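You operate a simulated robot arm through the tools that you are given. There is no shell and no other tool. Be economical: measure what you need, move in short steps, check, and stop when the job is done.

You run a simulated robot arm. Do the job below in one go: nothing can be reset, and whatever is moved stays where it is left.

## Task
Put things in order on the dining table top. At the end: the white carafe is on the clear serving board; the yellow peg stands on top of the blue fish box (marked "RAW FISH"); the brown ring is in the green bowl; the blue napkin stands where the white carafe stood; whatever was shut is shut again. Leave all else as you found it, and nothing knocked over.

The check looks at the end state, three seconds after you hand in, the way a careful person would. Anything else that was tipped, shoved, dropped, spilled or broken makes it a failure. Flat cloth is picked up by pressing the open fingertips on it (5 to 10 N) and closing them slowly along it; thin cloth reads only 2 to 8 mm in the jaws.

## Robot
A 5-joint arm with a two-finger parallel gripper, fixed in place. Base frame: the origin is at the foot of the arm, x ahead of it, y to its left, z up; the work surface is at about z = 0. Lengths are in mm, angles in rad, forces in N, time in s.
With the tool pointing down near the work surface it reaches from about 260 to 680 mm from the base axis. Its first joint turns from -1.152 to 1.152 rad. The tool tilts only in the upright plane through the base axis and itself; it spins freely about its own axis. Payload 2.9 kg.
The tool frame sits at the grasp point between the pads (the TCP): z along the fingers, y along the line on which they close. The tips reach 30 mm beyond it. Largest opening 110 mm; finger width 20, thickness 10; the body of the gripper, 48 by 112 mm, starts 55 mm behind the TCP.
Orientation is that of the tool frame in the base frame, as [roll, pitch, yaw] about the fixed x, y, z axes, in that order (R = Rz(yaw) Ry(pitch) Rx(roll)). With the fingers straight down and closing along the base's y, the tool's x points along the base's -x, its y along +y and its z along -z.

## Interface
- The arm moves only by the tool apply_moves. Its argument "series" is a list of rows, each an object of numbers (a shift or turn left out is 0, a gripper value left out holds the last): "grip": the opening, from 0 (shut) to 1 (fully open); "dx", "dy", "dz": the shift along the tool's x, y, z in mm; "ax", "ay", "az": the turn, a rotation vector about the tool's x, y, z in rad. In form: [{"grip": .., "dx": .., "dy": .., "dz": .., "ax": .., "ay": .., "az": ..}, ...]. A call has 1 to 8 rows; each row is the pose to reach, as a shift and turn from the pose commanded when the call began, along the tool's axes at that moment. Rows are played at 5 a second. More than 50 mm and 0.15 rad between two rows, or a gripper value outside its range, and nothing of the call is played. A pose out of reach is approached as far as the arm can. The call stops where the force on the tool passes 40 N (or 10 N more than at its start, if that is more) or the arm is blocked; 0.2 s more then pass. Each finger travels about 108 mm/s and halts on what it meets, pressing with about 29 N; the grip force reading is that of the motor and also rises with nothing between the fingers. The clock runs only during rows and for 0.2 s after the last one: add rows that repeat a pose to give the fingers time. It gives the time, the measured TCP pose, the force on the tool (base axes), the opening and the grip force at its end, in the units of the frame above (readings bear some noise).
- Cameras (640 x 400 px; columns grow to the right, rows downward): "scene" is fixed at [46, -473.1, 588.1]; the picture's right is [0.57, -0.82, 0.00], its down [-0.59, -0.41, -0.70] and it looks along [0.57, 0.40, -0.72] (base axes); focal length 318 px, centre (320, 200). "wrist" rides on the gripper at [72, 17, -103] in the tool frame; the picture's right is [-0.23, 0.97, 0.00], its down [-0.76, -0.18, -0.62] and it looks along [-0.61, -0.14, 0.78] (tool axes); focal length 222 px, centre (320, 200). There is no depth. A picture from a camera that has moved, and an enlarged one, comes with that camera's place and axes in the base frame and with its lens.
- capture(camera): a new picture of that camera. It takes no simulated time.
- close_up(camera, box): a new picture of the part [left, top, right, bottom] of that camera's present view, enlarged. It takes no simulated time.
- close_job(): hands the job in; it is judged then, once.

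Work in short steps. Places have to be worked out from the pictures, the camera data and where the tool is seen: move nearer, look again, correct. Check each grasp and each placing, and mend what went wrong. You have 120 turns and 76 pictures in all, those below and enlarged ones among them. Open the gripper and draw the arm clear of the work before you hand the job in, unless the task says otherwise; then end with one line.

The tools are called after ">>>" as name(argument=value, ...) on one line, values as JSON. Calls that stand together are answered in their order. apply_moves: Moves the arm, as the interface text tells. Its arguments: {"type":"object","properties":{"series":{"type":"array","items":{"type":"object","properties":{"grip":{"type":"number"},"dx":{"type":"number"},"dy":{"type":"number"},"dz":{"type":"number"},"ax":{"type":"number"},"ay":{"type":"number"},"az":{"type":"number"}}}}},"required":["series"]} The other tools are called the same way: capture (camera) takes a picture; close_up (camera, box) takes an enlarged picture of a part of a camera's view; close_job () hands the job in.

At the start:

```text
time_s: 0.0
tool_pos: [311.6, -229.9, 301.0]
ee_rot: [3.14, 0.001, 3.14]
contact_force: [-0.4, 0.7, 0.6]
finger_gap: 109.8
grasp_force: 0.1
```

scene: 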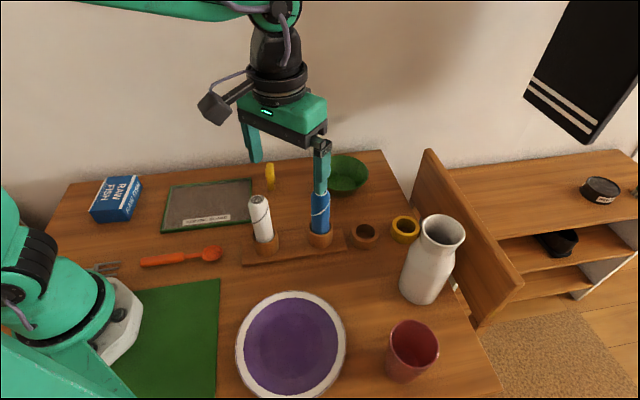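
wrist: 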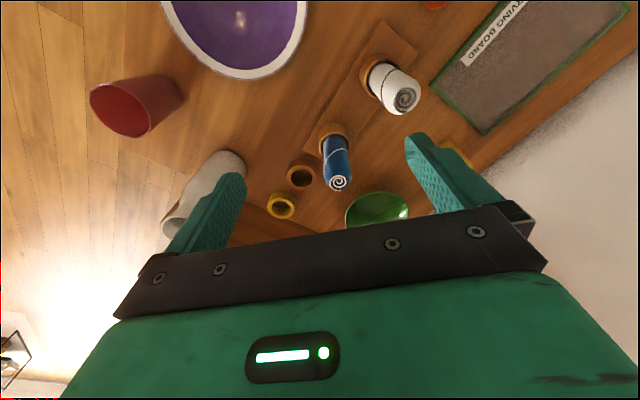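

The scene shows the carafe, two rolled napkins (white, blue) in a holder, brown and yellow rings, yellow peg, bowl, fish box and board. I take enlarged views first to measure places.

>>> close_up(camera="scene", box=[220, 140, 480, 310])

>>> close_up(camera="scene", box=[70, 140, 330, 310])

```text
2.35 times, centred on (350, 225) of scene
camera zoom: at [46.0, -473.1, 588.1], right [0.57, -0.82, 0.0], down [-0.59, -0.41, -0.7], along [0.57, 0.4, -0.72], focal length 749 px, centre (249, 141)
```

zoom: 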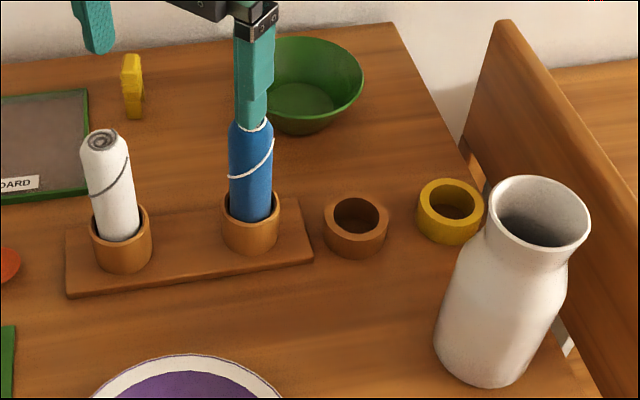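

```text
2.35 times, centred on (200, 225) of scene
camera zoom: at [46.0, -473.1, 588.1], right [0.57, -0.82, 0.0], down [-0.59, -0.41, -0.7], along [0.57, 0.4, -0.72], focal length 749 px, centre (602, 141)
```

zoom: 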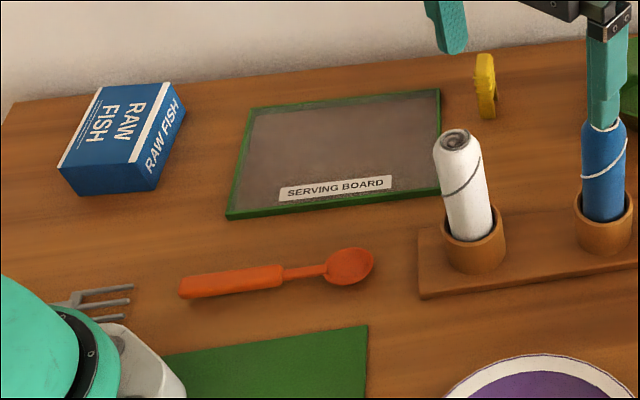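

I estimate: carafe (417,-462) about 190 tall, blue napkin (398,-226) top ≈160, brown ring (463,-305), bowl (600,-171), peg (471,-17), board centre (342,79), fish box (212,256). I move above the carafe at height 301, all clear, to look closer.

>>> apply_moves(series=[{"dx": -17, "dy": -38}, {"dx": -35, "dy": -77}, {"dx": -52, "dy": -116}, {"dx": -70, "dy": -154}, {"dx": -88, "dy": -193}, {"dx": -105, "dy": -232}, {"dx": -105, "dy": -232}])

>>> capture(camera="wrist")

>>> capture(camera="scene")

```text
time_s: 1.6
tool_pos: [414.4, -462.5, 300.4]
ee_rot: [3.137, -0.001, -3.141]
contact_force: [-0.3, 0.3, -0.4]
finger_gap: 110.1
grasp_force: 0.0
```

```text
71 pictures are left
camera wrist: at [342.1, -445.0, 402.3], right [0.23, 0.97, 0.0], down [0.76, -0.18, 0.62], along [0.6, -0.14, -0.78], focal length 222 px, centre (320, 200)
```

wrist: 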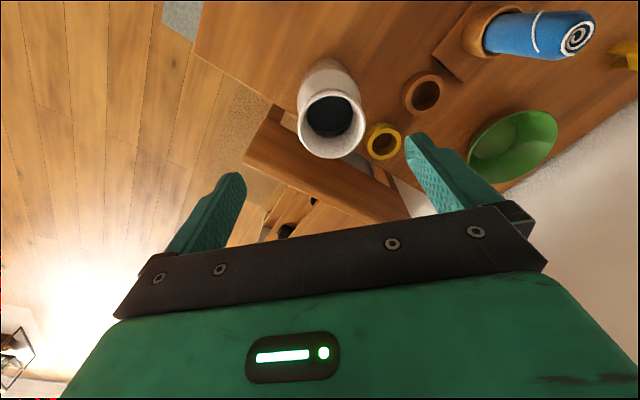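

```text
70 pictures are left
```

scene: 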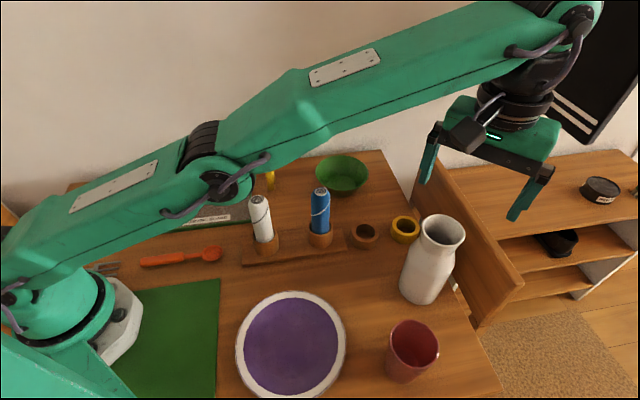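

>>> close_up(camera="scene", box=[370, 195, 500, 315])

>>> close_up(camera="wrist", box=[270, 20, 430, 180])

```text
3.33 times, centred on (435, 255) of scene
camera zoom: at [46.0, -473.2, 588.1], right [0.57, -0.82, 0.0], down [-0.59, -0.41, -0.7], along [0.57, 0.4, -0.72], focal length 1061 px, centre (-63, 17)
```

zoom: 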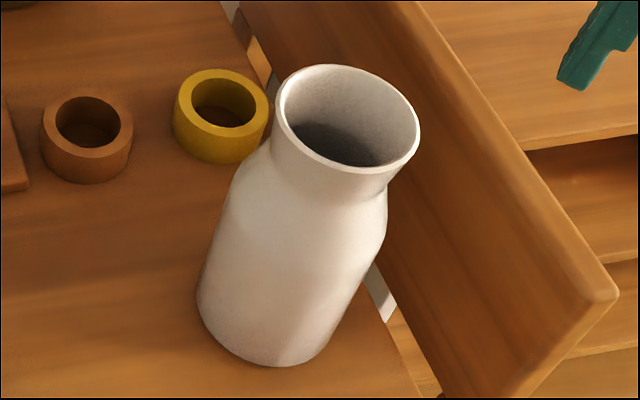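

```text
2.50 times, centred on (350, 100) of wrist
camera zoom: at [342.1, -445.0, 402.3], right [0.23, 0.97, 0.0], down [0.76, -0.18, 0.62], along [0.6, -0.14, -0.78], focal length 555 px, centre (245, 450)
```

zoom: 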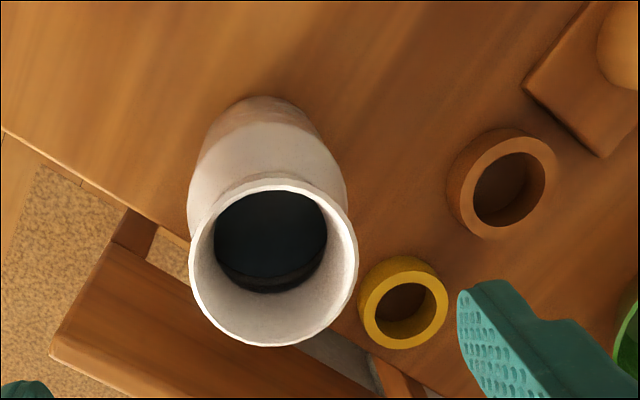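

Rim triangulates to about (419,-453,188), 65 mm wide; neck ≈60 at z≈160. I descend to just above the rim and check alignment before straddling it.

>>> apply_moves(series=[{"dx": -4.6, "dy": 9.5, "dz": 25}, {"dx": -4.6, "dy": 9.5, "dz": 55}, {"dx": -4.6, "dy": 9.5, "dz": 75}, {"dx": -4.6, "dy": 9.5, "dz": 75}])

>>> capture(camera="wrist")

>>> close_up(camera="scene", box=[350, 125, 570, 315])

```text
time_s: 2.6
tool_pos: [419.7, -451.8, 225.8]
ee_rot: [3.141, 0.0, -3.142]
contact_force: [-0.2, 0.1, -0.4]
finger_gap: 110.0
grasp_force: 0.0
```

```text
67 pictures are left
camera wrist: at [347.5, -434.9, 328.4], right [0.23, 0.97, 0.0], down [0.76, -0.18, 0.62], along [0.61, -0.14, -0.78], focal length 222 px, centre (320, 200)
```

wrist: 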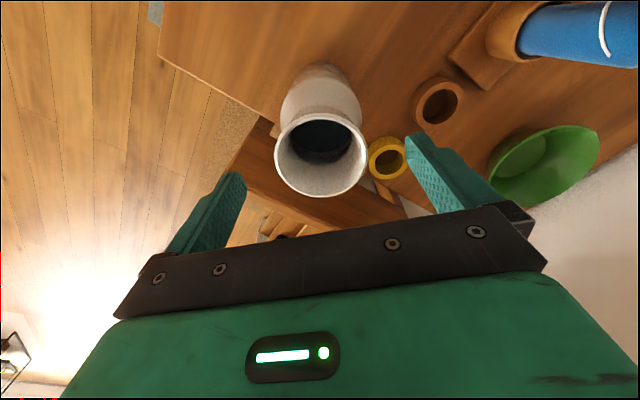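

```text
2.11 times, centred on (460, 220) of scene
camera zoom: at [46.0, -473.1, 588.1], right [0.57, -0.82, 0.0], down [-0.59, -0.41, -0.7], along [0.57, 0.4, -0.72], focal length 670 px, centre (25, 158)
```

zoom: 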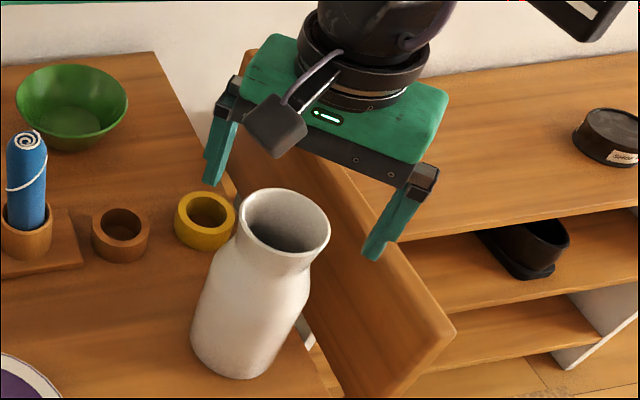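

Rim centre now reads (417,-450.5), within 3 mm of the tool. I go down to z≈176 and close on the neck, gently.

>>> apply_moves(series=[{"dx": 2.5, "dy": 1, "dz": 20, "grip": 1}, {"dx": 2.5, "dy": 1, "dz": 40}, {"dx": 2.5, "dy": 1, "dz": 50}, {"dx": 2.5, "dy": 1, "dz": 50, "grip": 0.8}, {"dx": 2.5, "dy": 1, "dz": 50, "grip": 0.65}, {"dx": 2.5, "dy": 1, "dz": 50, "grip": 0.5}, {"dx": 2.5, "dy": 1, "dz": 50, "grip": 0.4}, {"dx": 2.5, "dy": 1, "dz": 50, "grip": 0.4}])

>>> capture(camera="wrist")

>>> close_up(camera="scene", box=[350, 125, 570, 315])

```text
time_s: 4.4
tool_pos: [418.4, -451.2, 176.5]
ee_rot: [-3.141, 0.0, 3.14]
contact_force: [0.9, -1.5, 1.6]
finger_gap: 66.1
grasp_force: 28.6
```

```text
65 pictures are left
camera wrist: at [345.4, -434.2, 279.0], right [0.23, 0.97, 0.0], down [0.76, -0.18, 0.62], along [0.61, -0.14, -0.78], focal length 222 px, centre (320, 200)
```

wrist: 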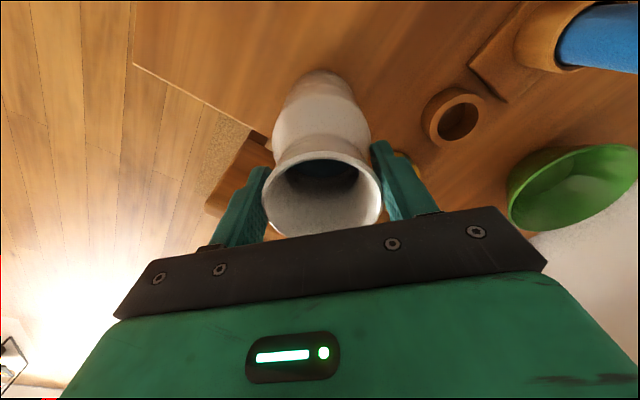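

```text
2.11 times, centred on (460, 220) of scene
camera zoom: at [46.0, -473.1, 588.1], right [0.57, -0.82, 0.0], down [-0.59, -0.41, -0.7], along [0.57, 0.4, -0.72], focal length 670 px, centre (25, 158)
```

zoom: 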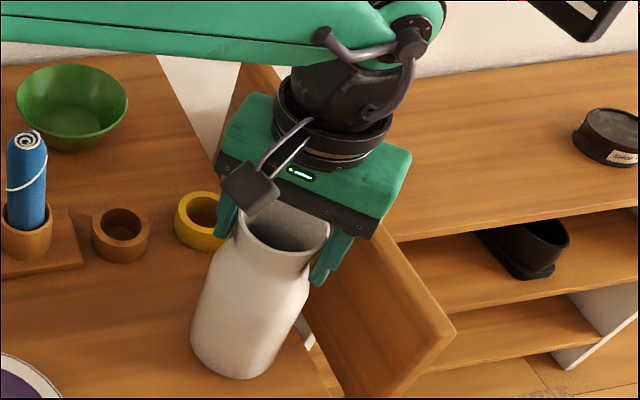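

Gripped at 66 mm (rim width). I lift 30 mm slowly and check it holds.

>>> apply_moves(series=[{"dz": -5, "grip": 0.3}, {"dz": -12}, {"dz": -20}, {"dz": -30}, {"dz": -30}])

>>> close_up(camera="scene", box=[350, 125, 570, 315])

```text
time_s: 5.6
tool_pos: [417.9, -451.6, 205.2]
ee_rot: [-3.141, 0.001, -3.142]
contact_force: [-0.3, -0.5, -8.2]
finger_gap: 66.1
grasp_force: 28.8
```

```text
2.11 times, centred on (460, 220) of scene
camera zoom: at [46.0, -473.2, 588.1], right [0.57, -0.82, 0.0], down [-0.59, -0.41, -0.7], along [0.57, 0.4, -0.72], focal length 670 px, centre (25, 158)
```

zoom: 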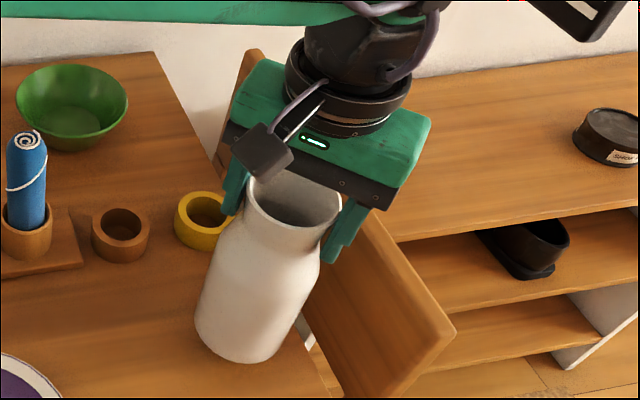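

Held well (8 N load). I lift to z≈300 and then route outside the napkins, over the low rings.

>>> apply_moves(series=[{"dz": -20}, {"dz": -45}, {"dz": -70}, {"dz": -95}, {"dz": -95}])

>>> apply_moves(series=[{"dx": -10, "dy": 25}, {"dx": -25, "dy": 60}, {"dx": -40, "dy": 95}, {"dx": -55, "dy": 130}, {"dx": -70, "dy": 165}, {"dx": -82, "dy": 200}, {"dx": -82, "dy": 230}, {"dx": -82, "dy": 250}])

>>> capture(camera="scene")

```text
time_s: 6.8
tool_pos: [419.5, -451.0, 301.0]
ee_rot: [3.141, -0.001, -3.141]
contact_force: [-0.1, 0.2, -7.0]
finger_gap: 66.1
grasp_force: 28.9
```

```text
time_s: 8.6
tool_pos: [499.3, -201.9, 302.4]
ee_rot: [3.141, 0.001, 3.141]
contact_force: [0.8, 0.6, -7.1]
finger_gap: 65.8
grasp_force: 28.9
```

```text
62 pictures are left
```

scene: 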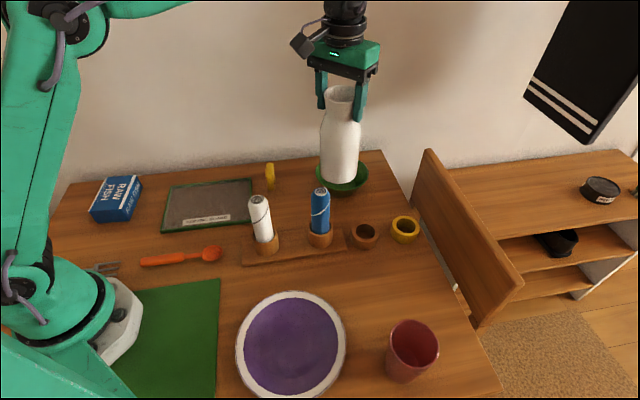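

Carafe is hanging upright and clear. I move straight to above the board centre (342,79).

>>> apply_moves(series=[{"dx": 12, "dy": 22}, {"dx": 34, "dy": 61}, {"dx": 58, "dy": 104}, {"dx": 82, "dy": 147}, {"dx": 106, "dy": 190}, {"dx": 130, "dy": 233}, {"dx": 148, "dy": 265}, {"dx": 157, "dy": 281}])

>>> capture(camera="scene")

>>> capture(camera="wrist")

```text
time_s: 10.4
tool_pos: [342.8, 79.2, 301.4]
ee_rot: [-3.141, 0.0, -3.141]
contact_force: [-0.6, 0.1, -6.7]
finger_gap: 65.9
grasp_force: 29.0
```

```text
61 pictures are left
```

scene: 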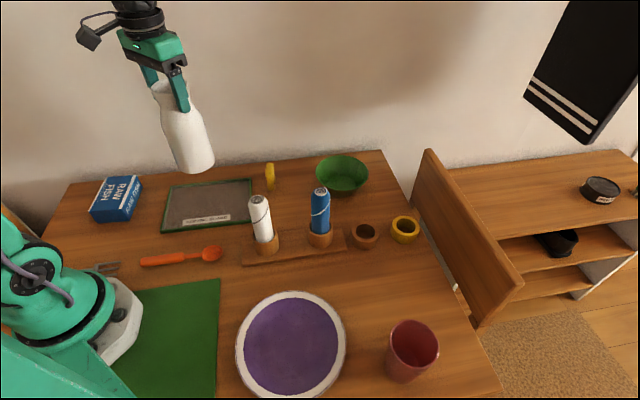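

```text
60 pictures are left
camera wrist: at [269.9, 97.1, 403.1], right [0.23, 0.97, 0.0], down [0.76, -0.18, 0.62], along [0.61, -0.14, -0.78], focal length 222 px, centre (320, 200)
```

wrist: 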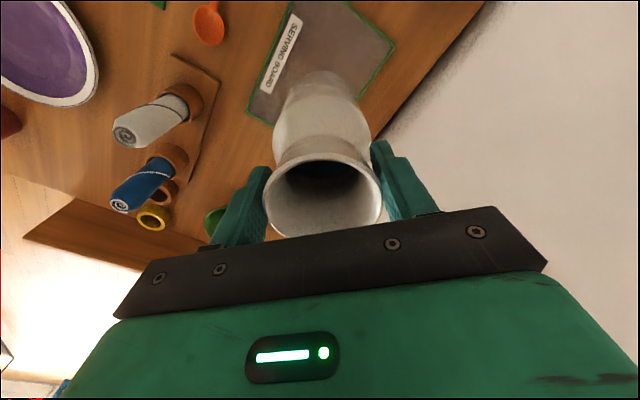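

Carafe is over the board. I lower to about 20 mm above it and look.

>>> apply_moves(series=[{"dz": 15}, {"dz": 40}, {"dz": 65}, {"dz": 85}, {"dz": 96}, {"dz": 96}])

>>> close_up(camera="scene", box=[80, 80, 320, 250])

```text
time_s: 11.8
tool_pos: [342.7, 79.7, 202.9]
ee_rot: [-3.14, 0.0, -3.141]
contact_force: [0.1, 0.4, -6.7]
finger_gap: 65.9
grasp_force: 29.2
```

```text
2.35 times, centred on (200, 165) of scene
camera zoom: at [46.0, -473.1, 588.1], right [0.57, -0.82, 0.0], down [-0.59, -0.41, -0.7], along [0.57, 0.4, -0.72], focal length 749 px, centre (602, 282)
```

zoom: 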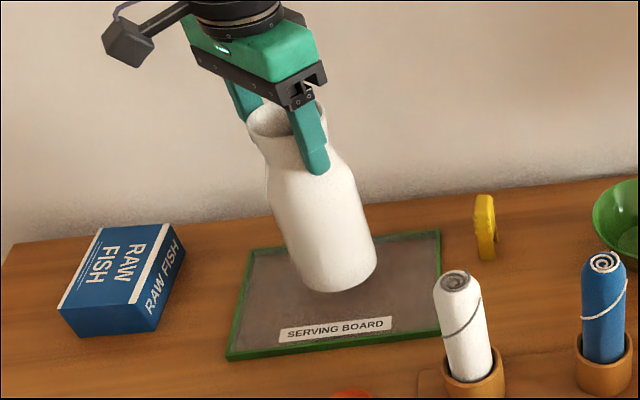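

Position looks central on the board. I lower slowly to find contact.

>>> apply_moves(series=[{"dz": 6}, {"dz": 10}, {"dz": 13}, {"dz": 15}, {"dz": 17}])

```text
time_s: 13.0
tool_pos: [343.5, 80.5, 187.6]
ee_rot: [-3.14, 0.0, 3.14]
contact_force: [-0.2, -0.2, -7.0]
finger_gap: 65.8
grasp_force: 28.8
```

>>> apply_moves(series=[{"dz": 2}, {"dz": 4}, {"dz": 5}])

```text
time_s: 13.8
tool_pos: [344.1, 79.0, 183.3]
ee_rot: [3.138, 0.005, 3.141]
contact_force: [-4.7, 1.5, 22.2]
finger_gap: 65.8
grasp_force: 29.2
```

Contact found (22 N). I ease back 1 mm and open slowly.

>>> apply_moves(series=[{"dz": -0.8}, {"dz": -0.8, "grip": 0.65}, {"dz": -0.8, "grip": 0.75}, {"dz": -0.8, "grip": 0.9}, {"dz": -0.8, "grip": 1}, {"dz": -0.8, "grip": 1}])

>>> close_up(camera="scene", box=[80, 80, 320, 250])

```text
time_s: 15.2
tool_pos: [342.7, 79.8, 185.0]
ee_rot: [3.141, 0.0, -3.141]
contact_force: [-0.4, -0.2, 0.1]
finger_gap: 110.0
grasp_force: 0.0
```

```text
2.35 times, centred on (200, 165) of scene
camera zoom: at [46.0, -473.1, 588.1], right [0.57, -0.82, 0.0], down [-0.59, -0.41, -0.7], along [0.57, 0.4, -0.72], focal length 749 px, centre (602, 282)
```

zoom: 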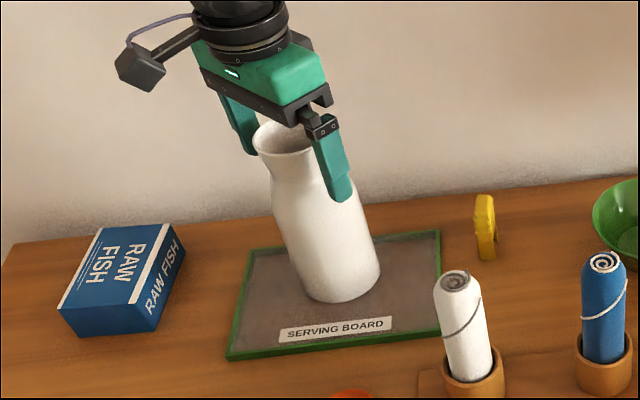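

Carafe stands on the board. I rise to 300, then move above the peg region to look at it.

>>> apply_moves(series=[{"dz": -20}, {"dz": -60}, {"dz": -100}, {"dz": -120}, {"dz": -120, "dx": -40, "dy": -30}, {"dz": -120, "dx": -75, "dy": -60}, {"dz": -110, "dx": -110, "dy": -97}, {"dz": -110, "dx": -110, "dy": -97}])

>>> capture(camera="wrist")

>>> close_up(camera="scene", box=[240, 150, 310, 200])

```text
refused: row 7 steps farther than a row can; nothing moved
```

```text
57 pictures are left
camera wrist: at [270.3, 96.9, 286.0], right [0.23, 0.97, 0.0], down [0.76, -0.18, 0.62], along [0.61, -0.14, -0.78], focal length 222 px, centre (320, 200)
```

wrist: 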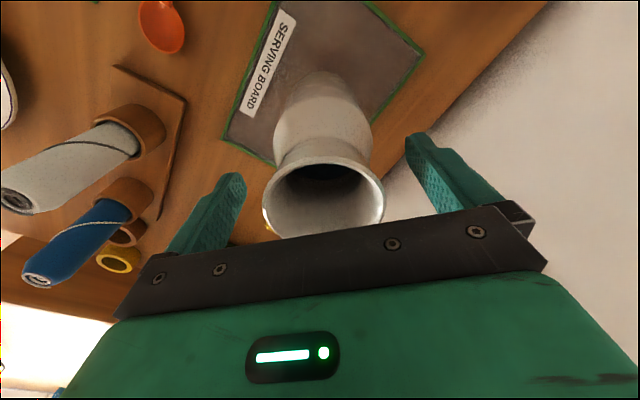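

```text
8.00 times, centred on (275, 175) of scene
camera zoom: at [46.0, -473.1, 588.1], right [0.57, -0.82, 0.0], down [-0.59, -0.41, -0.7], along [0.57, 0.4, -0.72], focal length 2546 px, centre (680, 400)
```

zoom: 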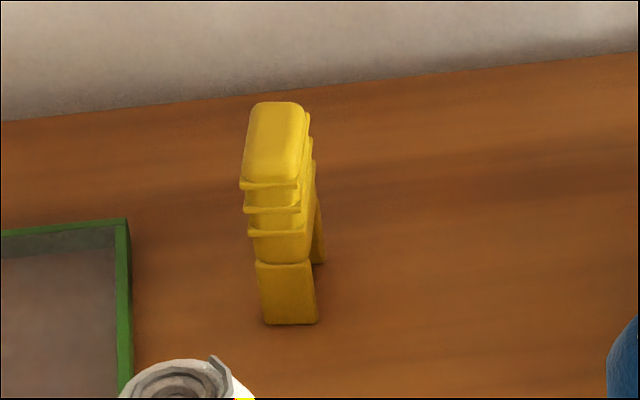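

One step was too long; I resend with shorter steps.

>>> apply_moves(series=[{"dz": -20}, {"dz": -60}, {"dz": -100}, {"dz": -120}, {"dz": -120, "dx": -25, "dy": -25}, {"dz": -120, "dx": -55, "dy": -55}, {"dz": -115, "dx": -80, "dy": -85}, {"dz": -110, "dx": -90, "dy": -97}])

>>> capture(camera="wrist")

```text
time_s: 17.0
tool_pos: [432.4, -17.8, 295.2]
ee_rot: [3.141, 0.002, 3.141]
contact_force: [-0.2, 0.7, -0.5]
finger_gap: 110.1
grasp_force: 0.1
```

```text
55 pictures are left
camera wrist: at [360.1, -0.4, 396.9], right [0.23, 0.97, 0.0], down [0.76, -0.18, 0.62], along [0.61, -0.14, -0.78], focal length 222 px, centre (320, 200)
```

wrist: 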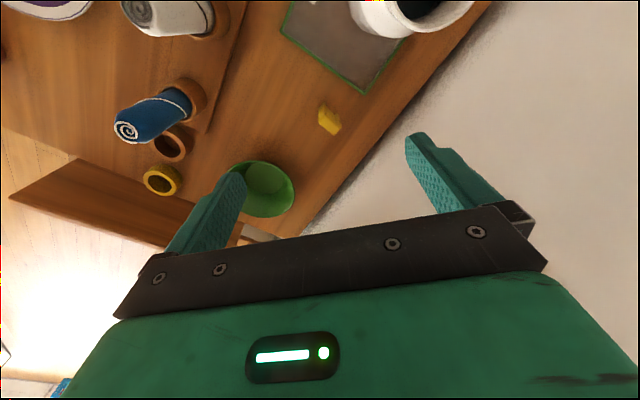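

>>> close_up(camera="wrist", box=[290, 80, 370, 150])

```text
5.71 times, centred on (330, 115) of wrist
camera zoom: at [360.1, -0.4, 396.9], right [0.23, 0.97, 0.0], down [0.76, -0.18, 0.62], along [0.61, -0.14, -0.78], focal length 1269 px, centre (263, 686)
```

zoom: 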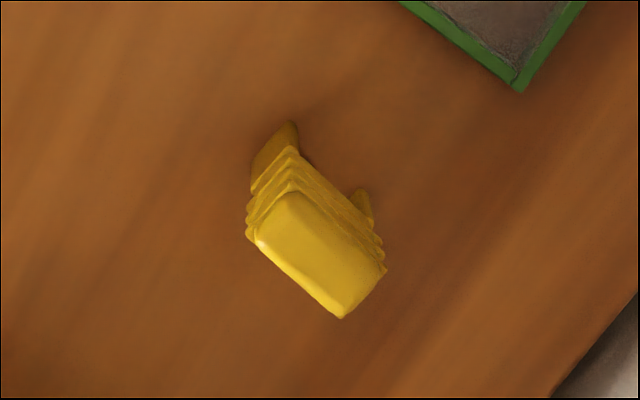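

Peg triangulates to centre (482,-13), top z≈63, 32×17 mm with its long axis ≈39° from x. I turn the tool by −0.68 rad about its z to close across the thin side and descend above it.

>>> apply_moves(series=[{"dx": -10, "dy": 1, "dz": 20, "az": -0.1}, {"dx": -20, "dy": 2, "dz": 50, "az": -0.22}, {"dx": -30, "dy": 3, "dz": 80, "az": -0.34}, {"dx": -40, "dy": 4, "dz": 110, "az": -0.46}, {"dx": -45, "dy": 5, "dz": 135, "az": -0.58}, {"dx": -50, "dy": 5, "dz": 155, "az": -0.68}, {"dx": -50, "dy": 5, "dz": 170, "az": -0.68}, {"dx": -50, "dy": 5, "dz": 170, "az": -0.68}])

>>> capture(camera="wrist")

>>> close_up(camera="scene", box=[210, 90, 350, 200])

```text
time_s: 18.8
tool_pos: [483.1, -11.3, 124.0]
ee_rot: [3.141, 0.0, -2.462]
contact_force: [-1.0, -0.5, -0.4]
finger_gap: 109.9
grasp_force: 0.0
```

```text
53 pictures are left
camera wrist: at [415.5, -43.7, 225.8], right [-0.44, 0.9, 0.0], down [0.7, 0.34, 0.62], along [0.56, 0.27, -0.78], focal length 222 px, centre (320, 200)
```

wrist: 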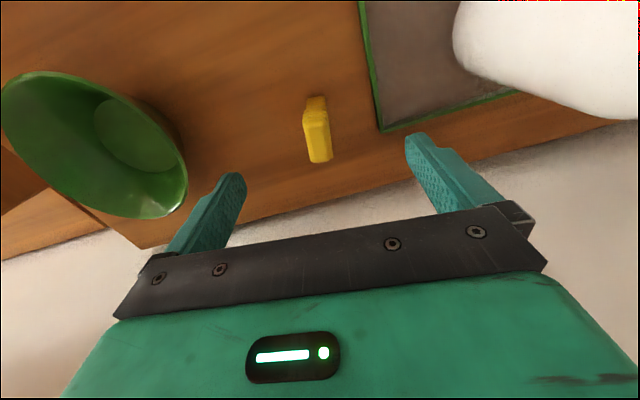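

```text
3.64 times, centred on (280, 145) of scene
camera zoom: at [46.0, -473.1, 588.1], right [0.57, -0.82, 0.0], down [-0.59, -0.41, -0.7], along [0.57, 0.4, -0.72], focal length 1157 px, centre (466, 400)
```

zoom: 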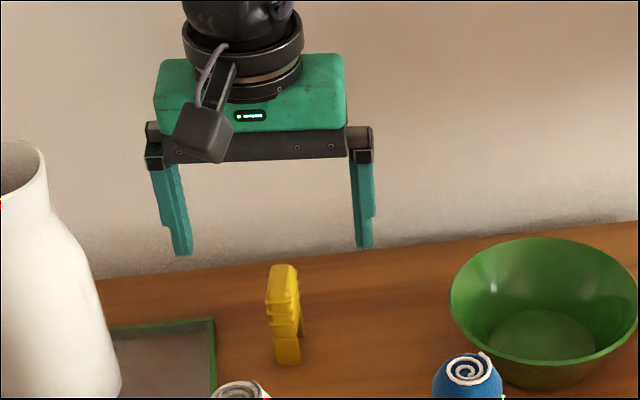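

Peg is within a few mm of centre but about 0.1 rad off in turn; I correct, descend to z≈44, and close slowly.

>>> apply_moves(series=[{"dx": 4, "dz": 25, "az": 0.09}, {"dx": 4, "dz": 50, "az": 0.09}, {"dx": 4, "dz": 70, "az": 0.09}, {"dx": 4, "dz": 80, "az": 0.09}, {"dx": 4, "dz": 80, "az": 0.09, "grip": 0.7}, {"dx": 4, "dz": 80, "az": 0.09, "grip": 0.45}, {"dx": 4, "dz": 80, "az": 0.09, "grip": 0.35}, {"dx": 4, "dz": 80, "az": 0.09, "grip": 0.35}])

>>> capture(camera="wrist")

>>> close_up(camera="scene", box=[210, 110, 330, 200])

```text
time_s: 20.6
tool_pos: [480.5, -15.6, 43.7]
ee_rot: [-3.141, 0.002, -2.553]
contact_force: [0.1, -0.5, 0.2]
finger_gap: 38.5
grasp_force: 0.0
```

```text
51 pictures are left
camera wrist: at [410.6, -41.0, 146.5], right [-0.35, 0.94, 0.0], down [0.73, 0.28, 0.62], along [0.58, 0.22, -0.78], focal length 222 px, centre (320, 200)
```

wrist: 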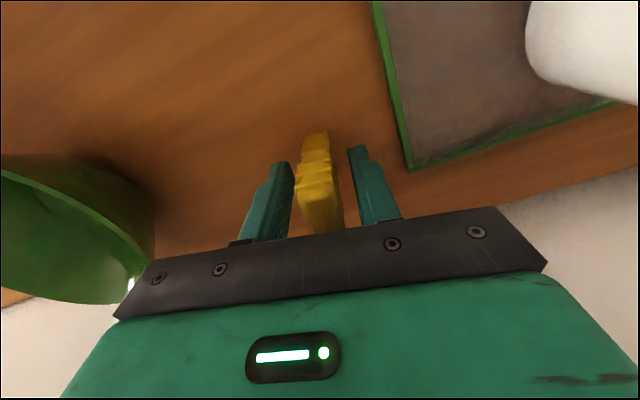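

```text
4.44 times, centred on (270, 155) of scene
camera zoom: at [46.0, -473.1, 588.1], right [0.57, -0.82, 0.0], down [-0.59, -0.41, -0.7], along [0.57, 0.4, -0.72], focal length 1414 px, centre (542, 400)
```

zoom: 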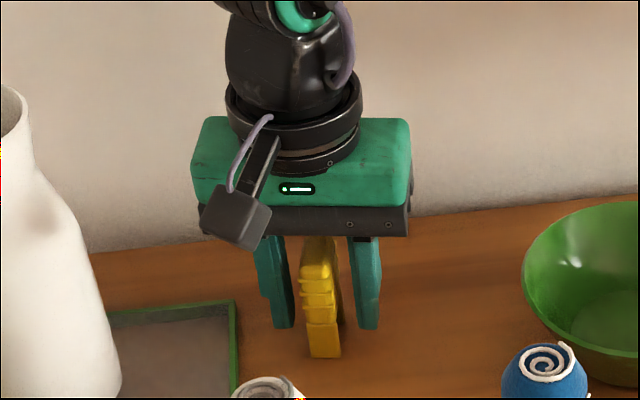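

Peg is between the fingers, ~4 mm toward tool +x; I nudge and close.

>>> apply_moves(series=[{"dx": 4}, {"dx": 4, "grip": 0.25}, {"dx": 4, "grip": 0.18}, {"dx": 4, "grip": 0.12}, {"dx": 4, "grip": 0.05}, {"dx": 4, "grip": 0.05}])

>>> capture(camera="wrist")

```text
time_s: 22.0
tool_pos: [478.0, -17.9, 43.3]
ee_rot: [3.14, 0.001, -2.552]
contact_force: [1.0, -0.8, -0.1]
finger_gap: 17.2
grasp_force: 28.8
```

```text
49 pictures are left
camera wrist: at [407.0, -43.0, 146.5], right [-0.35, 0.94, 0.0], down [0.73, 0.28, 0.62], along [0.58, 0.22, -0.78], focal length 222 px, centre (320, 200)
```

wrist: 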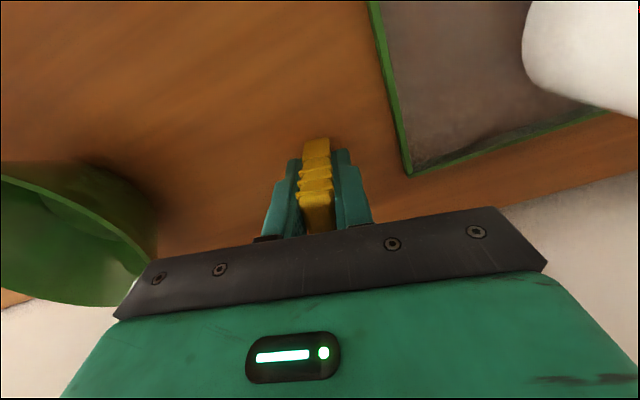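

Peg held at 17.2 mm. I lift it to z≈290, above the carafe's height.

>>> apply_moves(series=[{"dz": -10}, {"dz": -50}, {"dz": -95}, {"dz": -140}, {"dz": -185}, {"dz": -225}, {"dz": -250}, {"dz": -250}])

>>> close_up(camera="scene", box=[70, 160, 170, 235])

```text
time_s: 23.8
tool_pos: [476.5, -16.5, 295.0]
ee_rot: [3.141, 0.0, -2.553]
contact_force: [-0.2, -1.0, 0.3]
finger_gap: 17.2
grasp_force: 28.7
```

```text
5.33 times, centred on (120, 198) of scene
camera zoom: at [46.0, -473.1, 588.1], right [0.57, -0.82, 0.0], down [-0.59, -0.41, -0.7], along [0.57, 0.4, -0.72], focal length 1697 px, centre (1387, 213)
```

zoom: 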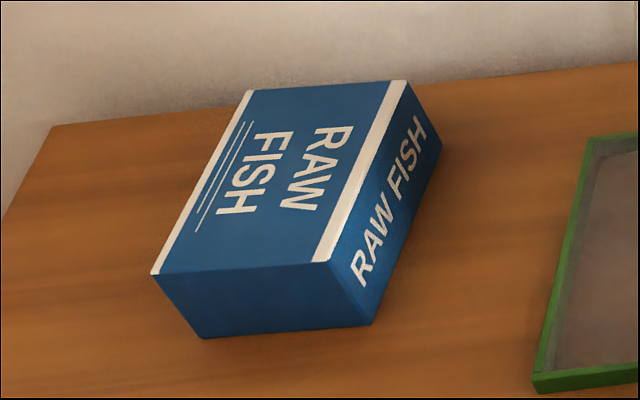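

Box centre computes to (212,257), height ≈42, long axis ≈42°. I carry the peg over at z≈295.

>>> apply_moves(series=[{"dx": 7.5, "dy": 41.2}, {"dx": 16.2, "dy": 88.8}, {"dx": 24.9, "dy": 136.5}, {"dx": 33.6, "dy": 184}, {"dx": 42.3, "dy": 231.7}, {"dx": 51, "dy": 279.3}, {"dx": 59.7, "dy": 327}, {"dx": 68.3, "dy": 374.4}])

>>> capture(camera="wrist")

>>> capture(camera="scene")

```text
time_s: 25.6
tool_pos: [210.0, 256.3, 294.7]
ee_rot: [3.141, -0.002, -2.553]
contact_force: [0.2, 0.0, -0.1]
finger_gap: 17.5
grasp_force: 29.2
```

```text
47 pictures are left
camera wrist: at [141.4, 230.1, 396.1], right [-0.35, 0.94, 0.0], down [0.73, 0.28, 0.62], along [0.58, 0.22, -0.78], focal length 222 px, centre (320, 200)
```

wrist: 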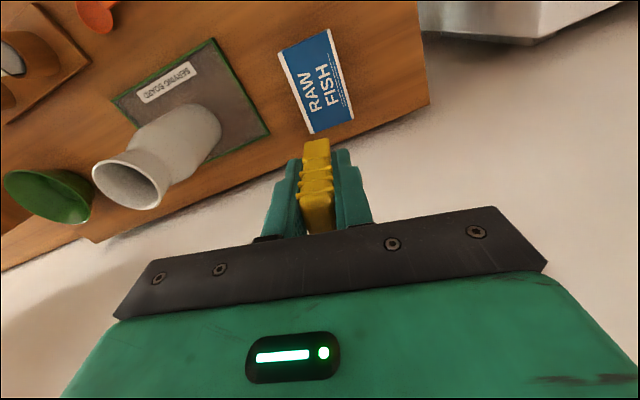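

```text
46 pictures are left
```

scene: 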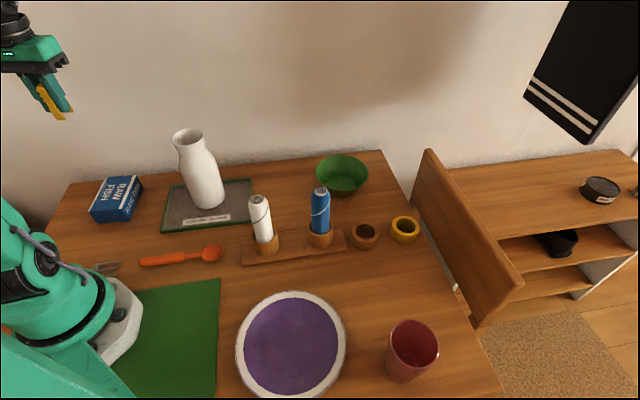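

Position agrees within a few mm; I lower to about 25 mm above the box top and look again.

>>> apply_moves(series=[{"dx": 2, "dy": -1.9, "dz": 20}, {"dx": 2, "dy": -1.9, "dz": 60}, {"dx": 2, "dy": -1.9, "dz": 105}, {"dx": 2, "dy": -1.9, "dz": 145}, {"dx": 2, "dy": -1.9, "dz": 175}, {"dx": 2, "dy": -1.9, "dz": 185}, {"dx": 2, "dy": -1.9, "dz": 185}])

>>> capture(camera="wrist")

>>> close_up(camera="scene", box=[50, 130, 190, 235])

```text
time_s: 27.2
tool_pos: [211.3, 253.5, 107.4]
ee_rot: [-3.141, 0.001, -2.551]
contact_force: [-0.2, -0.7, -0.3]
finger_gap: 17.0
grasp_force: 28.7
```

```text
45 pictures are left
camera wrist: at [141.1, 227.6, 210.5], right [-0.35, 0.94, 0.0], down [0.73, 0.28, 0.62], along [0.58, 0.22, -0.78], focal length 222 px, centre (320, 200)
```

wrist: 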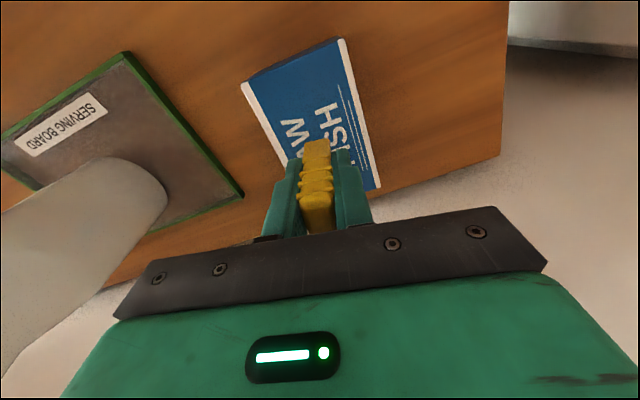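

```text
3.81 times, centred on (120, 182) of scene
camera zoom: at [46.0, -473.1, 588.1], right [0.57, -0.82, 0.0], down [-0.59, -0.41, -0.7], along [0.57, 0.4, -0.72], focal length 1212 px, centre (1082, 267)
```

zoom: 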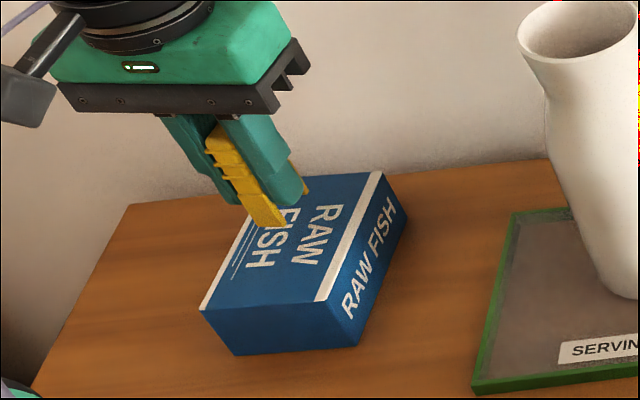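

Box centre re-reads (212.5,255); the peg is over it. I lower slowly to contact near z≈86.

>>> apply_moves(series=[{"dx": -1, "dz": 6}, {"dx": -1, "dz": 12}, {"dx": -1, "dz": 16}, {"dx": -1, "dz": 18}, {"dx": -1, "dz": 20}])

```text
time_s: 28.4
tool_pos: [211.3, 254.3, 89.7]
ee_rot: [-3.141, 0.001, -2.553]
contact_force: [-2.9, -2.1, 10.0]
finger_gap: 17.1
grasp_force: 29.1
```

Contact (10 N) at z≈89. I ease 0.5 mm back, look, and then open slowly.

>>> apply_moves(series=[{"dz": -0.5}, {"dz": -0.5}])

>>> close_up(camera="scene", box=[50, 130, 190, 235])

```text
time_s: 29.0
tool_pos: [211.5, 253.6, 88.6]
ee_rot: [-3.141, 0.0, -2.552]
contact_force: [-0.8, -0.2, 0.5]
finger_gap: 17.2
grasp_force: 29.3
```

```text
3.81 times, centred on (120, 182) of scene
camera zoom: at [46.0, -473.1, 588.1], right [0.57, -0.82, 0.0], down [-0.59, -0.41, -0.7], along [0.57, 0.4, -0.72], focal length 1212 px, centre (1082, 267)
```

zoom: 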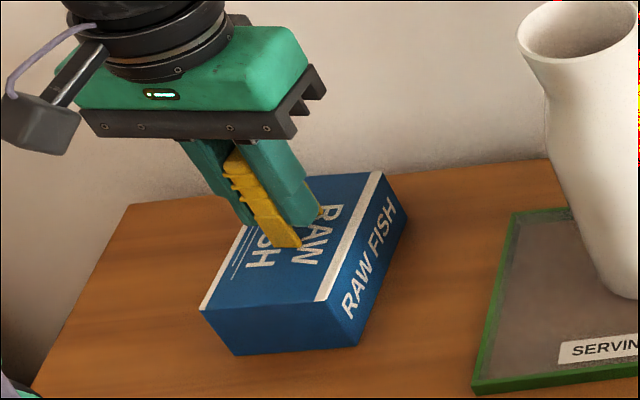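

>>> apply_moves(series=[{"dz": 0.3}, {"dz": 0.3, "grip": 0.2}, {"dz": 0.3, "grip": 0.28}, {"dz": 0.3, "grip": 0.36}, {"dz": 0.3, "grip": 0.45}, {"dz": 0.3, "grip": 0.45}])

>>> close_up(camera="scene", box=[50, 130, 190, 235])

```text
time_s: 30.4
tool_pos: [212.7, 252.1, 88.7]
ee_rot: [3.141, 0.0, -2.553]
contact_force: [-0.6, -0.9, 0.2]
finger_gap: 49.5
grasp_force: 0.1
```

```text
3.81 times, centred on (120, 182) of scene
camera zoom: at [46.0, -473.1, 588.1], right [0.57, -0.82, 0.0], down [-0.59, -0.41, -0.7], along [0.57, 0.4, -0.72], focal length 1212 px, centre (1082, 267)
```

zoom: 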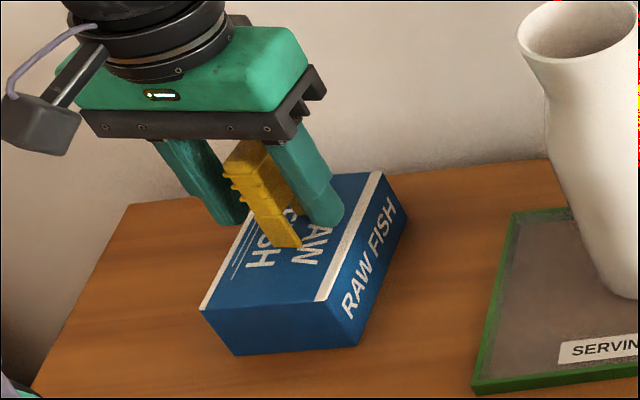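

Peg stands on the box. I rise straight up above the carafe height.

>>> apply_moves(series=[{"dz": -15}, {"dz": -40}, {"dz": -80}, {"dz": -120}, {"dz": -165}, {"dz": -206}, {"dz": -206}])

>>> close_up(camera="scene", box=[50, 130, 190, 235])

```text
time_s: 32.0
tool_pos: [211.8, 253.3, 297.1]
ee_rot: [3.142, -0.001, -2.552]
contact_force: [-0.1, -0.1, 0.2]
finger_gap: 49.4
grasp_force: 0.2
```

```text
3.81 times, centred on (120, 182) of scene
camera zoom: at [46.0, -473.1, 588.1], right [0.57, -0.82, 0.0], down [-0.59, -0.41, -0.7], along [0.57, 0.4, -0.72], focal length 1212 px, centre (1082, 267)
```

zoom: 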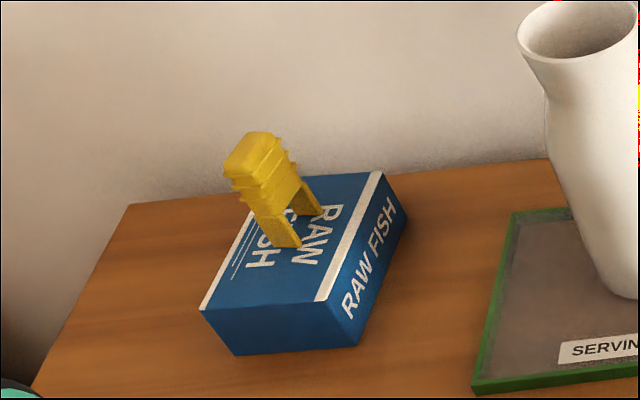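

Peg stands well. I swing back at height while turning the tool to yaw π, toward (400,0).

>>> apply_moves(series=[{"dx": -2, "dy": -39, "az": 0.074}, {"dx": -4, "dy": -79, "az": 0.148}, {"dx": -6, "dy": -118, "az": 0.222}, {"dx": -8, "dy": -157, "az": 0.296}, {"dx": -10, "dy": -197, "az": 0.37}, {"dx": -12, "dy": -236, "az": 0.444}, {"dx": -14, "dy": -275, "az": 0.518}, {"dx": -16, "dy": -315, "az": 0.59}])

>>> apply_moves(series=[{"dx": -6, "dy": -38, "grip": 0.75}, {"dx": -12, "dy": -76}, {"dx": -18, "dy": -114}, {"dx": -24, "dy": -152}, {"dx": -30, "dy": -190}, {"dx": -40, "dy": -230}, {"dx": -50, "dy": -270}, {"dx": -58, "dy": -303}])

>>> capture(camera="wrist")

```text
time_s: 33.8
tool_pos: [399.8, 0.6, 295.2]
ee_rot: [-3.141, 0.003, 3.139]
contact_force: [0.9, 0.5, 0.2]
finger_gap: 49.4
grasp_force: 0.0
```

```text
time_s: 35.6
tool_pos: [457.8, -302.1, 293.7]
ee_rot: [3.141, 0.001, 3.141]
contact_force: [0.6, 0.2, 0.1]
finger_gap: 82.4
grasp_force: 0.0
```

```text
40 pictures are left
camera wrist: at [384.9, -284.8, 396.3], right [0.23, 0.97, 0.0], down [0.76, -0.18, 0.62], along [0.61, -0.14, -0.78], focal length 222 px, centre (320, 200)
```

wrist: 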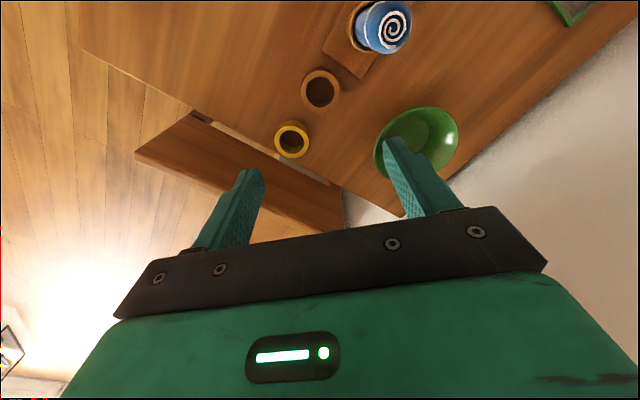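

Brown ring at ≈(462,-303), OD ≈58. I descend above it to z≈110 and check.

>>> apply_moves(series=[{"dx": -4, "dy": -1, "dz": 30}, {"dx": -4, "dy": -1, "dz": 75}, {"dx": -4, "dy": -1, "dz": 120}, {"dx": -4, "dy": -1, "dz": 160}, {"dx": -4, "dy": -1, "dz": 184}, {"dx": -4, "dy": -1, "dz": 184}])

>>> capture(camera="wrist")

>>> close_up(camera="scene", box=[290, 130, 440, 260])

```text
time_s: 37.0
tool_pos: [462.3, -304.4, 110.3]
ee_rot: [3.142, 0.0, -3.141]
contact_force: [0.2, 0.4, 0.0]
finger_gap: 82.3
grasp_force: 0.1
```

```text
39 pictures are left
camera wrist: at [389.5, -286.3, 212.9], right [0.23, 0.97, 0.0], down [0.76, -0.18, 0.62], along [0.61, -0.14, -0.78], focal length 222 px, centre (320, 200)
```

wrist: 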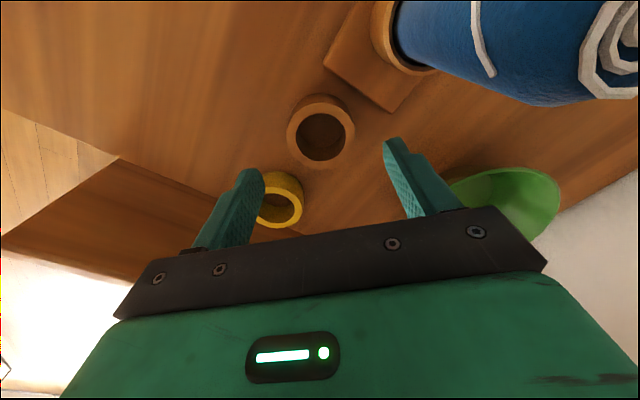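

```text
3.08 times, centred on (365, 195) of scene
camera zoom: at [46.0, -473.1, 588.1], right [0.57, -0.82, 0.0], down [-0.59, -0.41, -0.7], along [0.57, 0.4, -0.72], focal length 979 px, centre (182, 215)
```

zoom: 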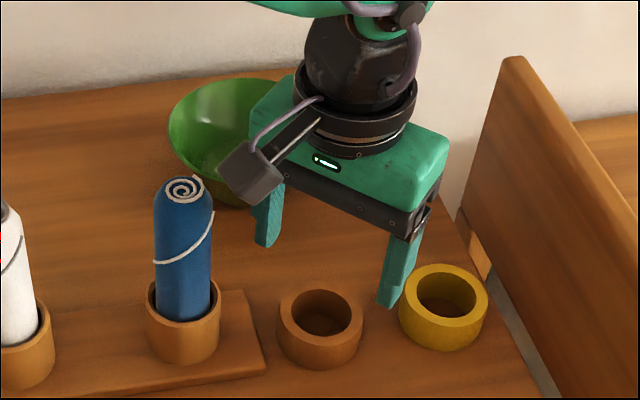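

Ring centre (463,-302), height ≈29. I descend to z≈44 (tips at 14) and close gently on its upper half.

>>> apply_moves(series=[{"dx": -1, "dy": 1.5, "dz": 30}, {"dx": -1, "dy": 1.5, "dz": 55}, {"dx": -1, "dy": 1.5, "dz": 66}, {"dx": -1, "dy": 1.5, "dz": 66, "grip": 0.65}, {"dx": -1, "dy": 1.5, "dz": 66, "grip": 0.55}, {"dx": -1, "dy": 1.5, "dz": 66, "grip": 0.45}, {"dx": -1, "dy": 1.5, "dz": 66, "grip": 0.4}, {"dx": -1, "dy": 1.5, "dz": 66, "grip": 0.4}])

>>> capture(camera="wrist")

```text
time_s: 38.8
tool_pos: [463.3, -301.1, 44.6]
ee_rot: [3.141, -0.001, -3.141]
contact_force: [-0.5, 0.7, -0.2]
finger_gap: 60.0
grasp_force: 29.5
```

```text
37 pictures are left
camera wrist: at [390.4, -283.7, 147.7], right [0.23, 0.97, 0.0], down [0.76, -0.18, 0.62], along [0.61, -0.14, -0.78], focal length 222 px, centre (320, 200)
```

wrist: 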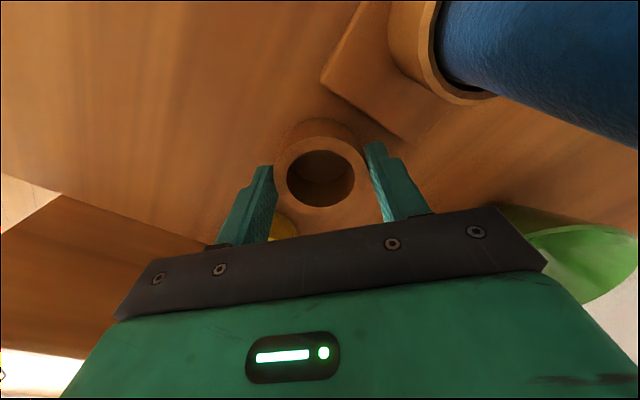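

Ring held at 60 mm. I lift to z≈210 and look at the bowl.

>>> apply_moves(series=[{"dz": -10, "grip": 0.35}, {"dz": -40}, {"dz": -80}, {"dz": -125}, {"dz": -165}, {"dz": -165}])

>>> capture(camera="wrist")

>>> close_up(camera="scene", box=[290, 100, 440, 230])

```text
time_s: 40.2
tool_pos: [464.1, -303.3, 211.4]
ee_rot: [3.14, 0.001, 3.141]
contact_force: [0.4, -0.2, -0.2]
finger_gap: 60.1
grasp_force: 29.4
```

```text
36 pictures are left
camera wrist: at [390.9, -284.2, 313.0], right [0.23, 0.97, 0.0], down [0.76, -0.18, 0.62], along [0.61, -0.14, -0.78], focal length 222 px, centre (320, 200)
```

wrist: 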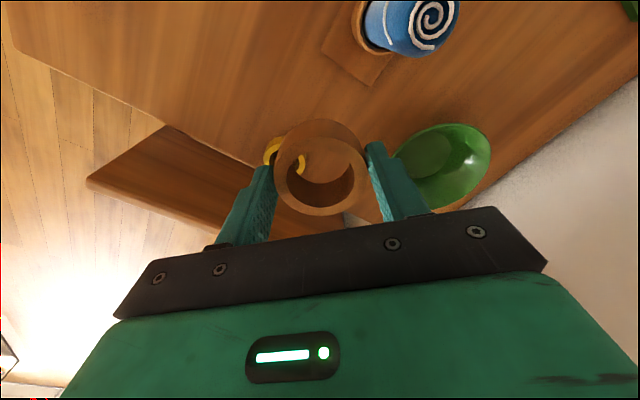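

```text
3.08 times, centred on (365, 165) of scene
camera zoom: at [46.0, -473.1, 588.1], right [0.57, -0.82, 0.0], down [-0.59, -0.41, -0.7], along [0.57, 0.4, -0.72], focal length 979 px, centre (182, 308)
```

zoom: 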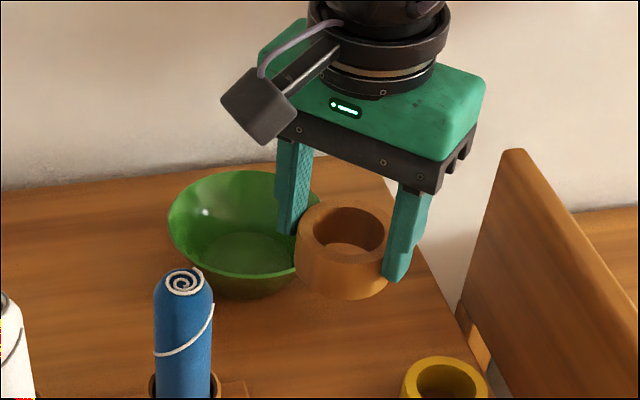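

Ring held level. I move above the estimated bowl centre (585,-164) at this height and look again.

>>> apply_moves(series=[{"dx": -20, "dy": 23}, {"dx": -48, "dy": 55}, {"dx": -76, "dy": 87}, {"dx": -104, "dy": 119}, {"dx": -121, "dy": 139}, {"dx": -121, "dy": 139}])

>>> capture(camera="wrist")

>>> close_up(camera="scene", box=[280, 90, 430, 210])

```text
time_s: 41.6
tool_pos: [584.7, -162.0, 209.9]
ee_rot: [3.14, 0.001, 3.141]
contact_force: [0.2, 0.4, 0.6]
finger_gap: 59.8
grasp_force: 28.3
```

```text
34 pictures are left
camera wrist: at [510.9, -144.3, 313.2], right [0.23, 0.97, 0.0], down [0.76, -0.18, 0.62], along [0.61, -0.14, -0.78], focal length 222 px, centre (320, 200)
```

wrist: 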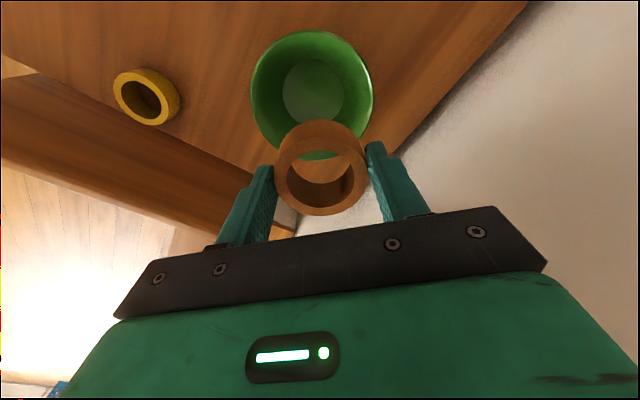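

```text
3.33 times, centred on (355, 150) of scene
camera zoom: at [46.0, -473.1, 588.1], right [0.57, -0.82, 0.0], down [-0.59, -0.41, -0.7], along [0.57, 0.4, -0.72], focal length 1061 px, centre (203, 367)
```

zoom: 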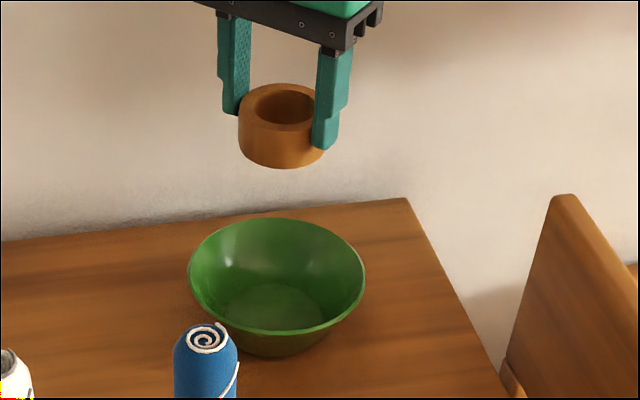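

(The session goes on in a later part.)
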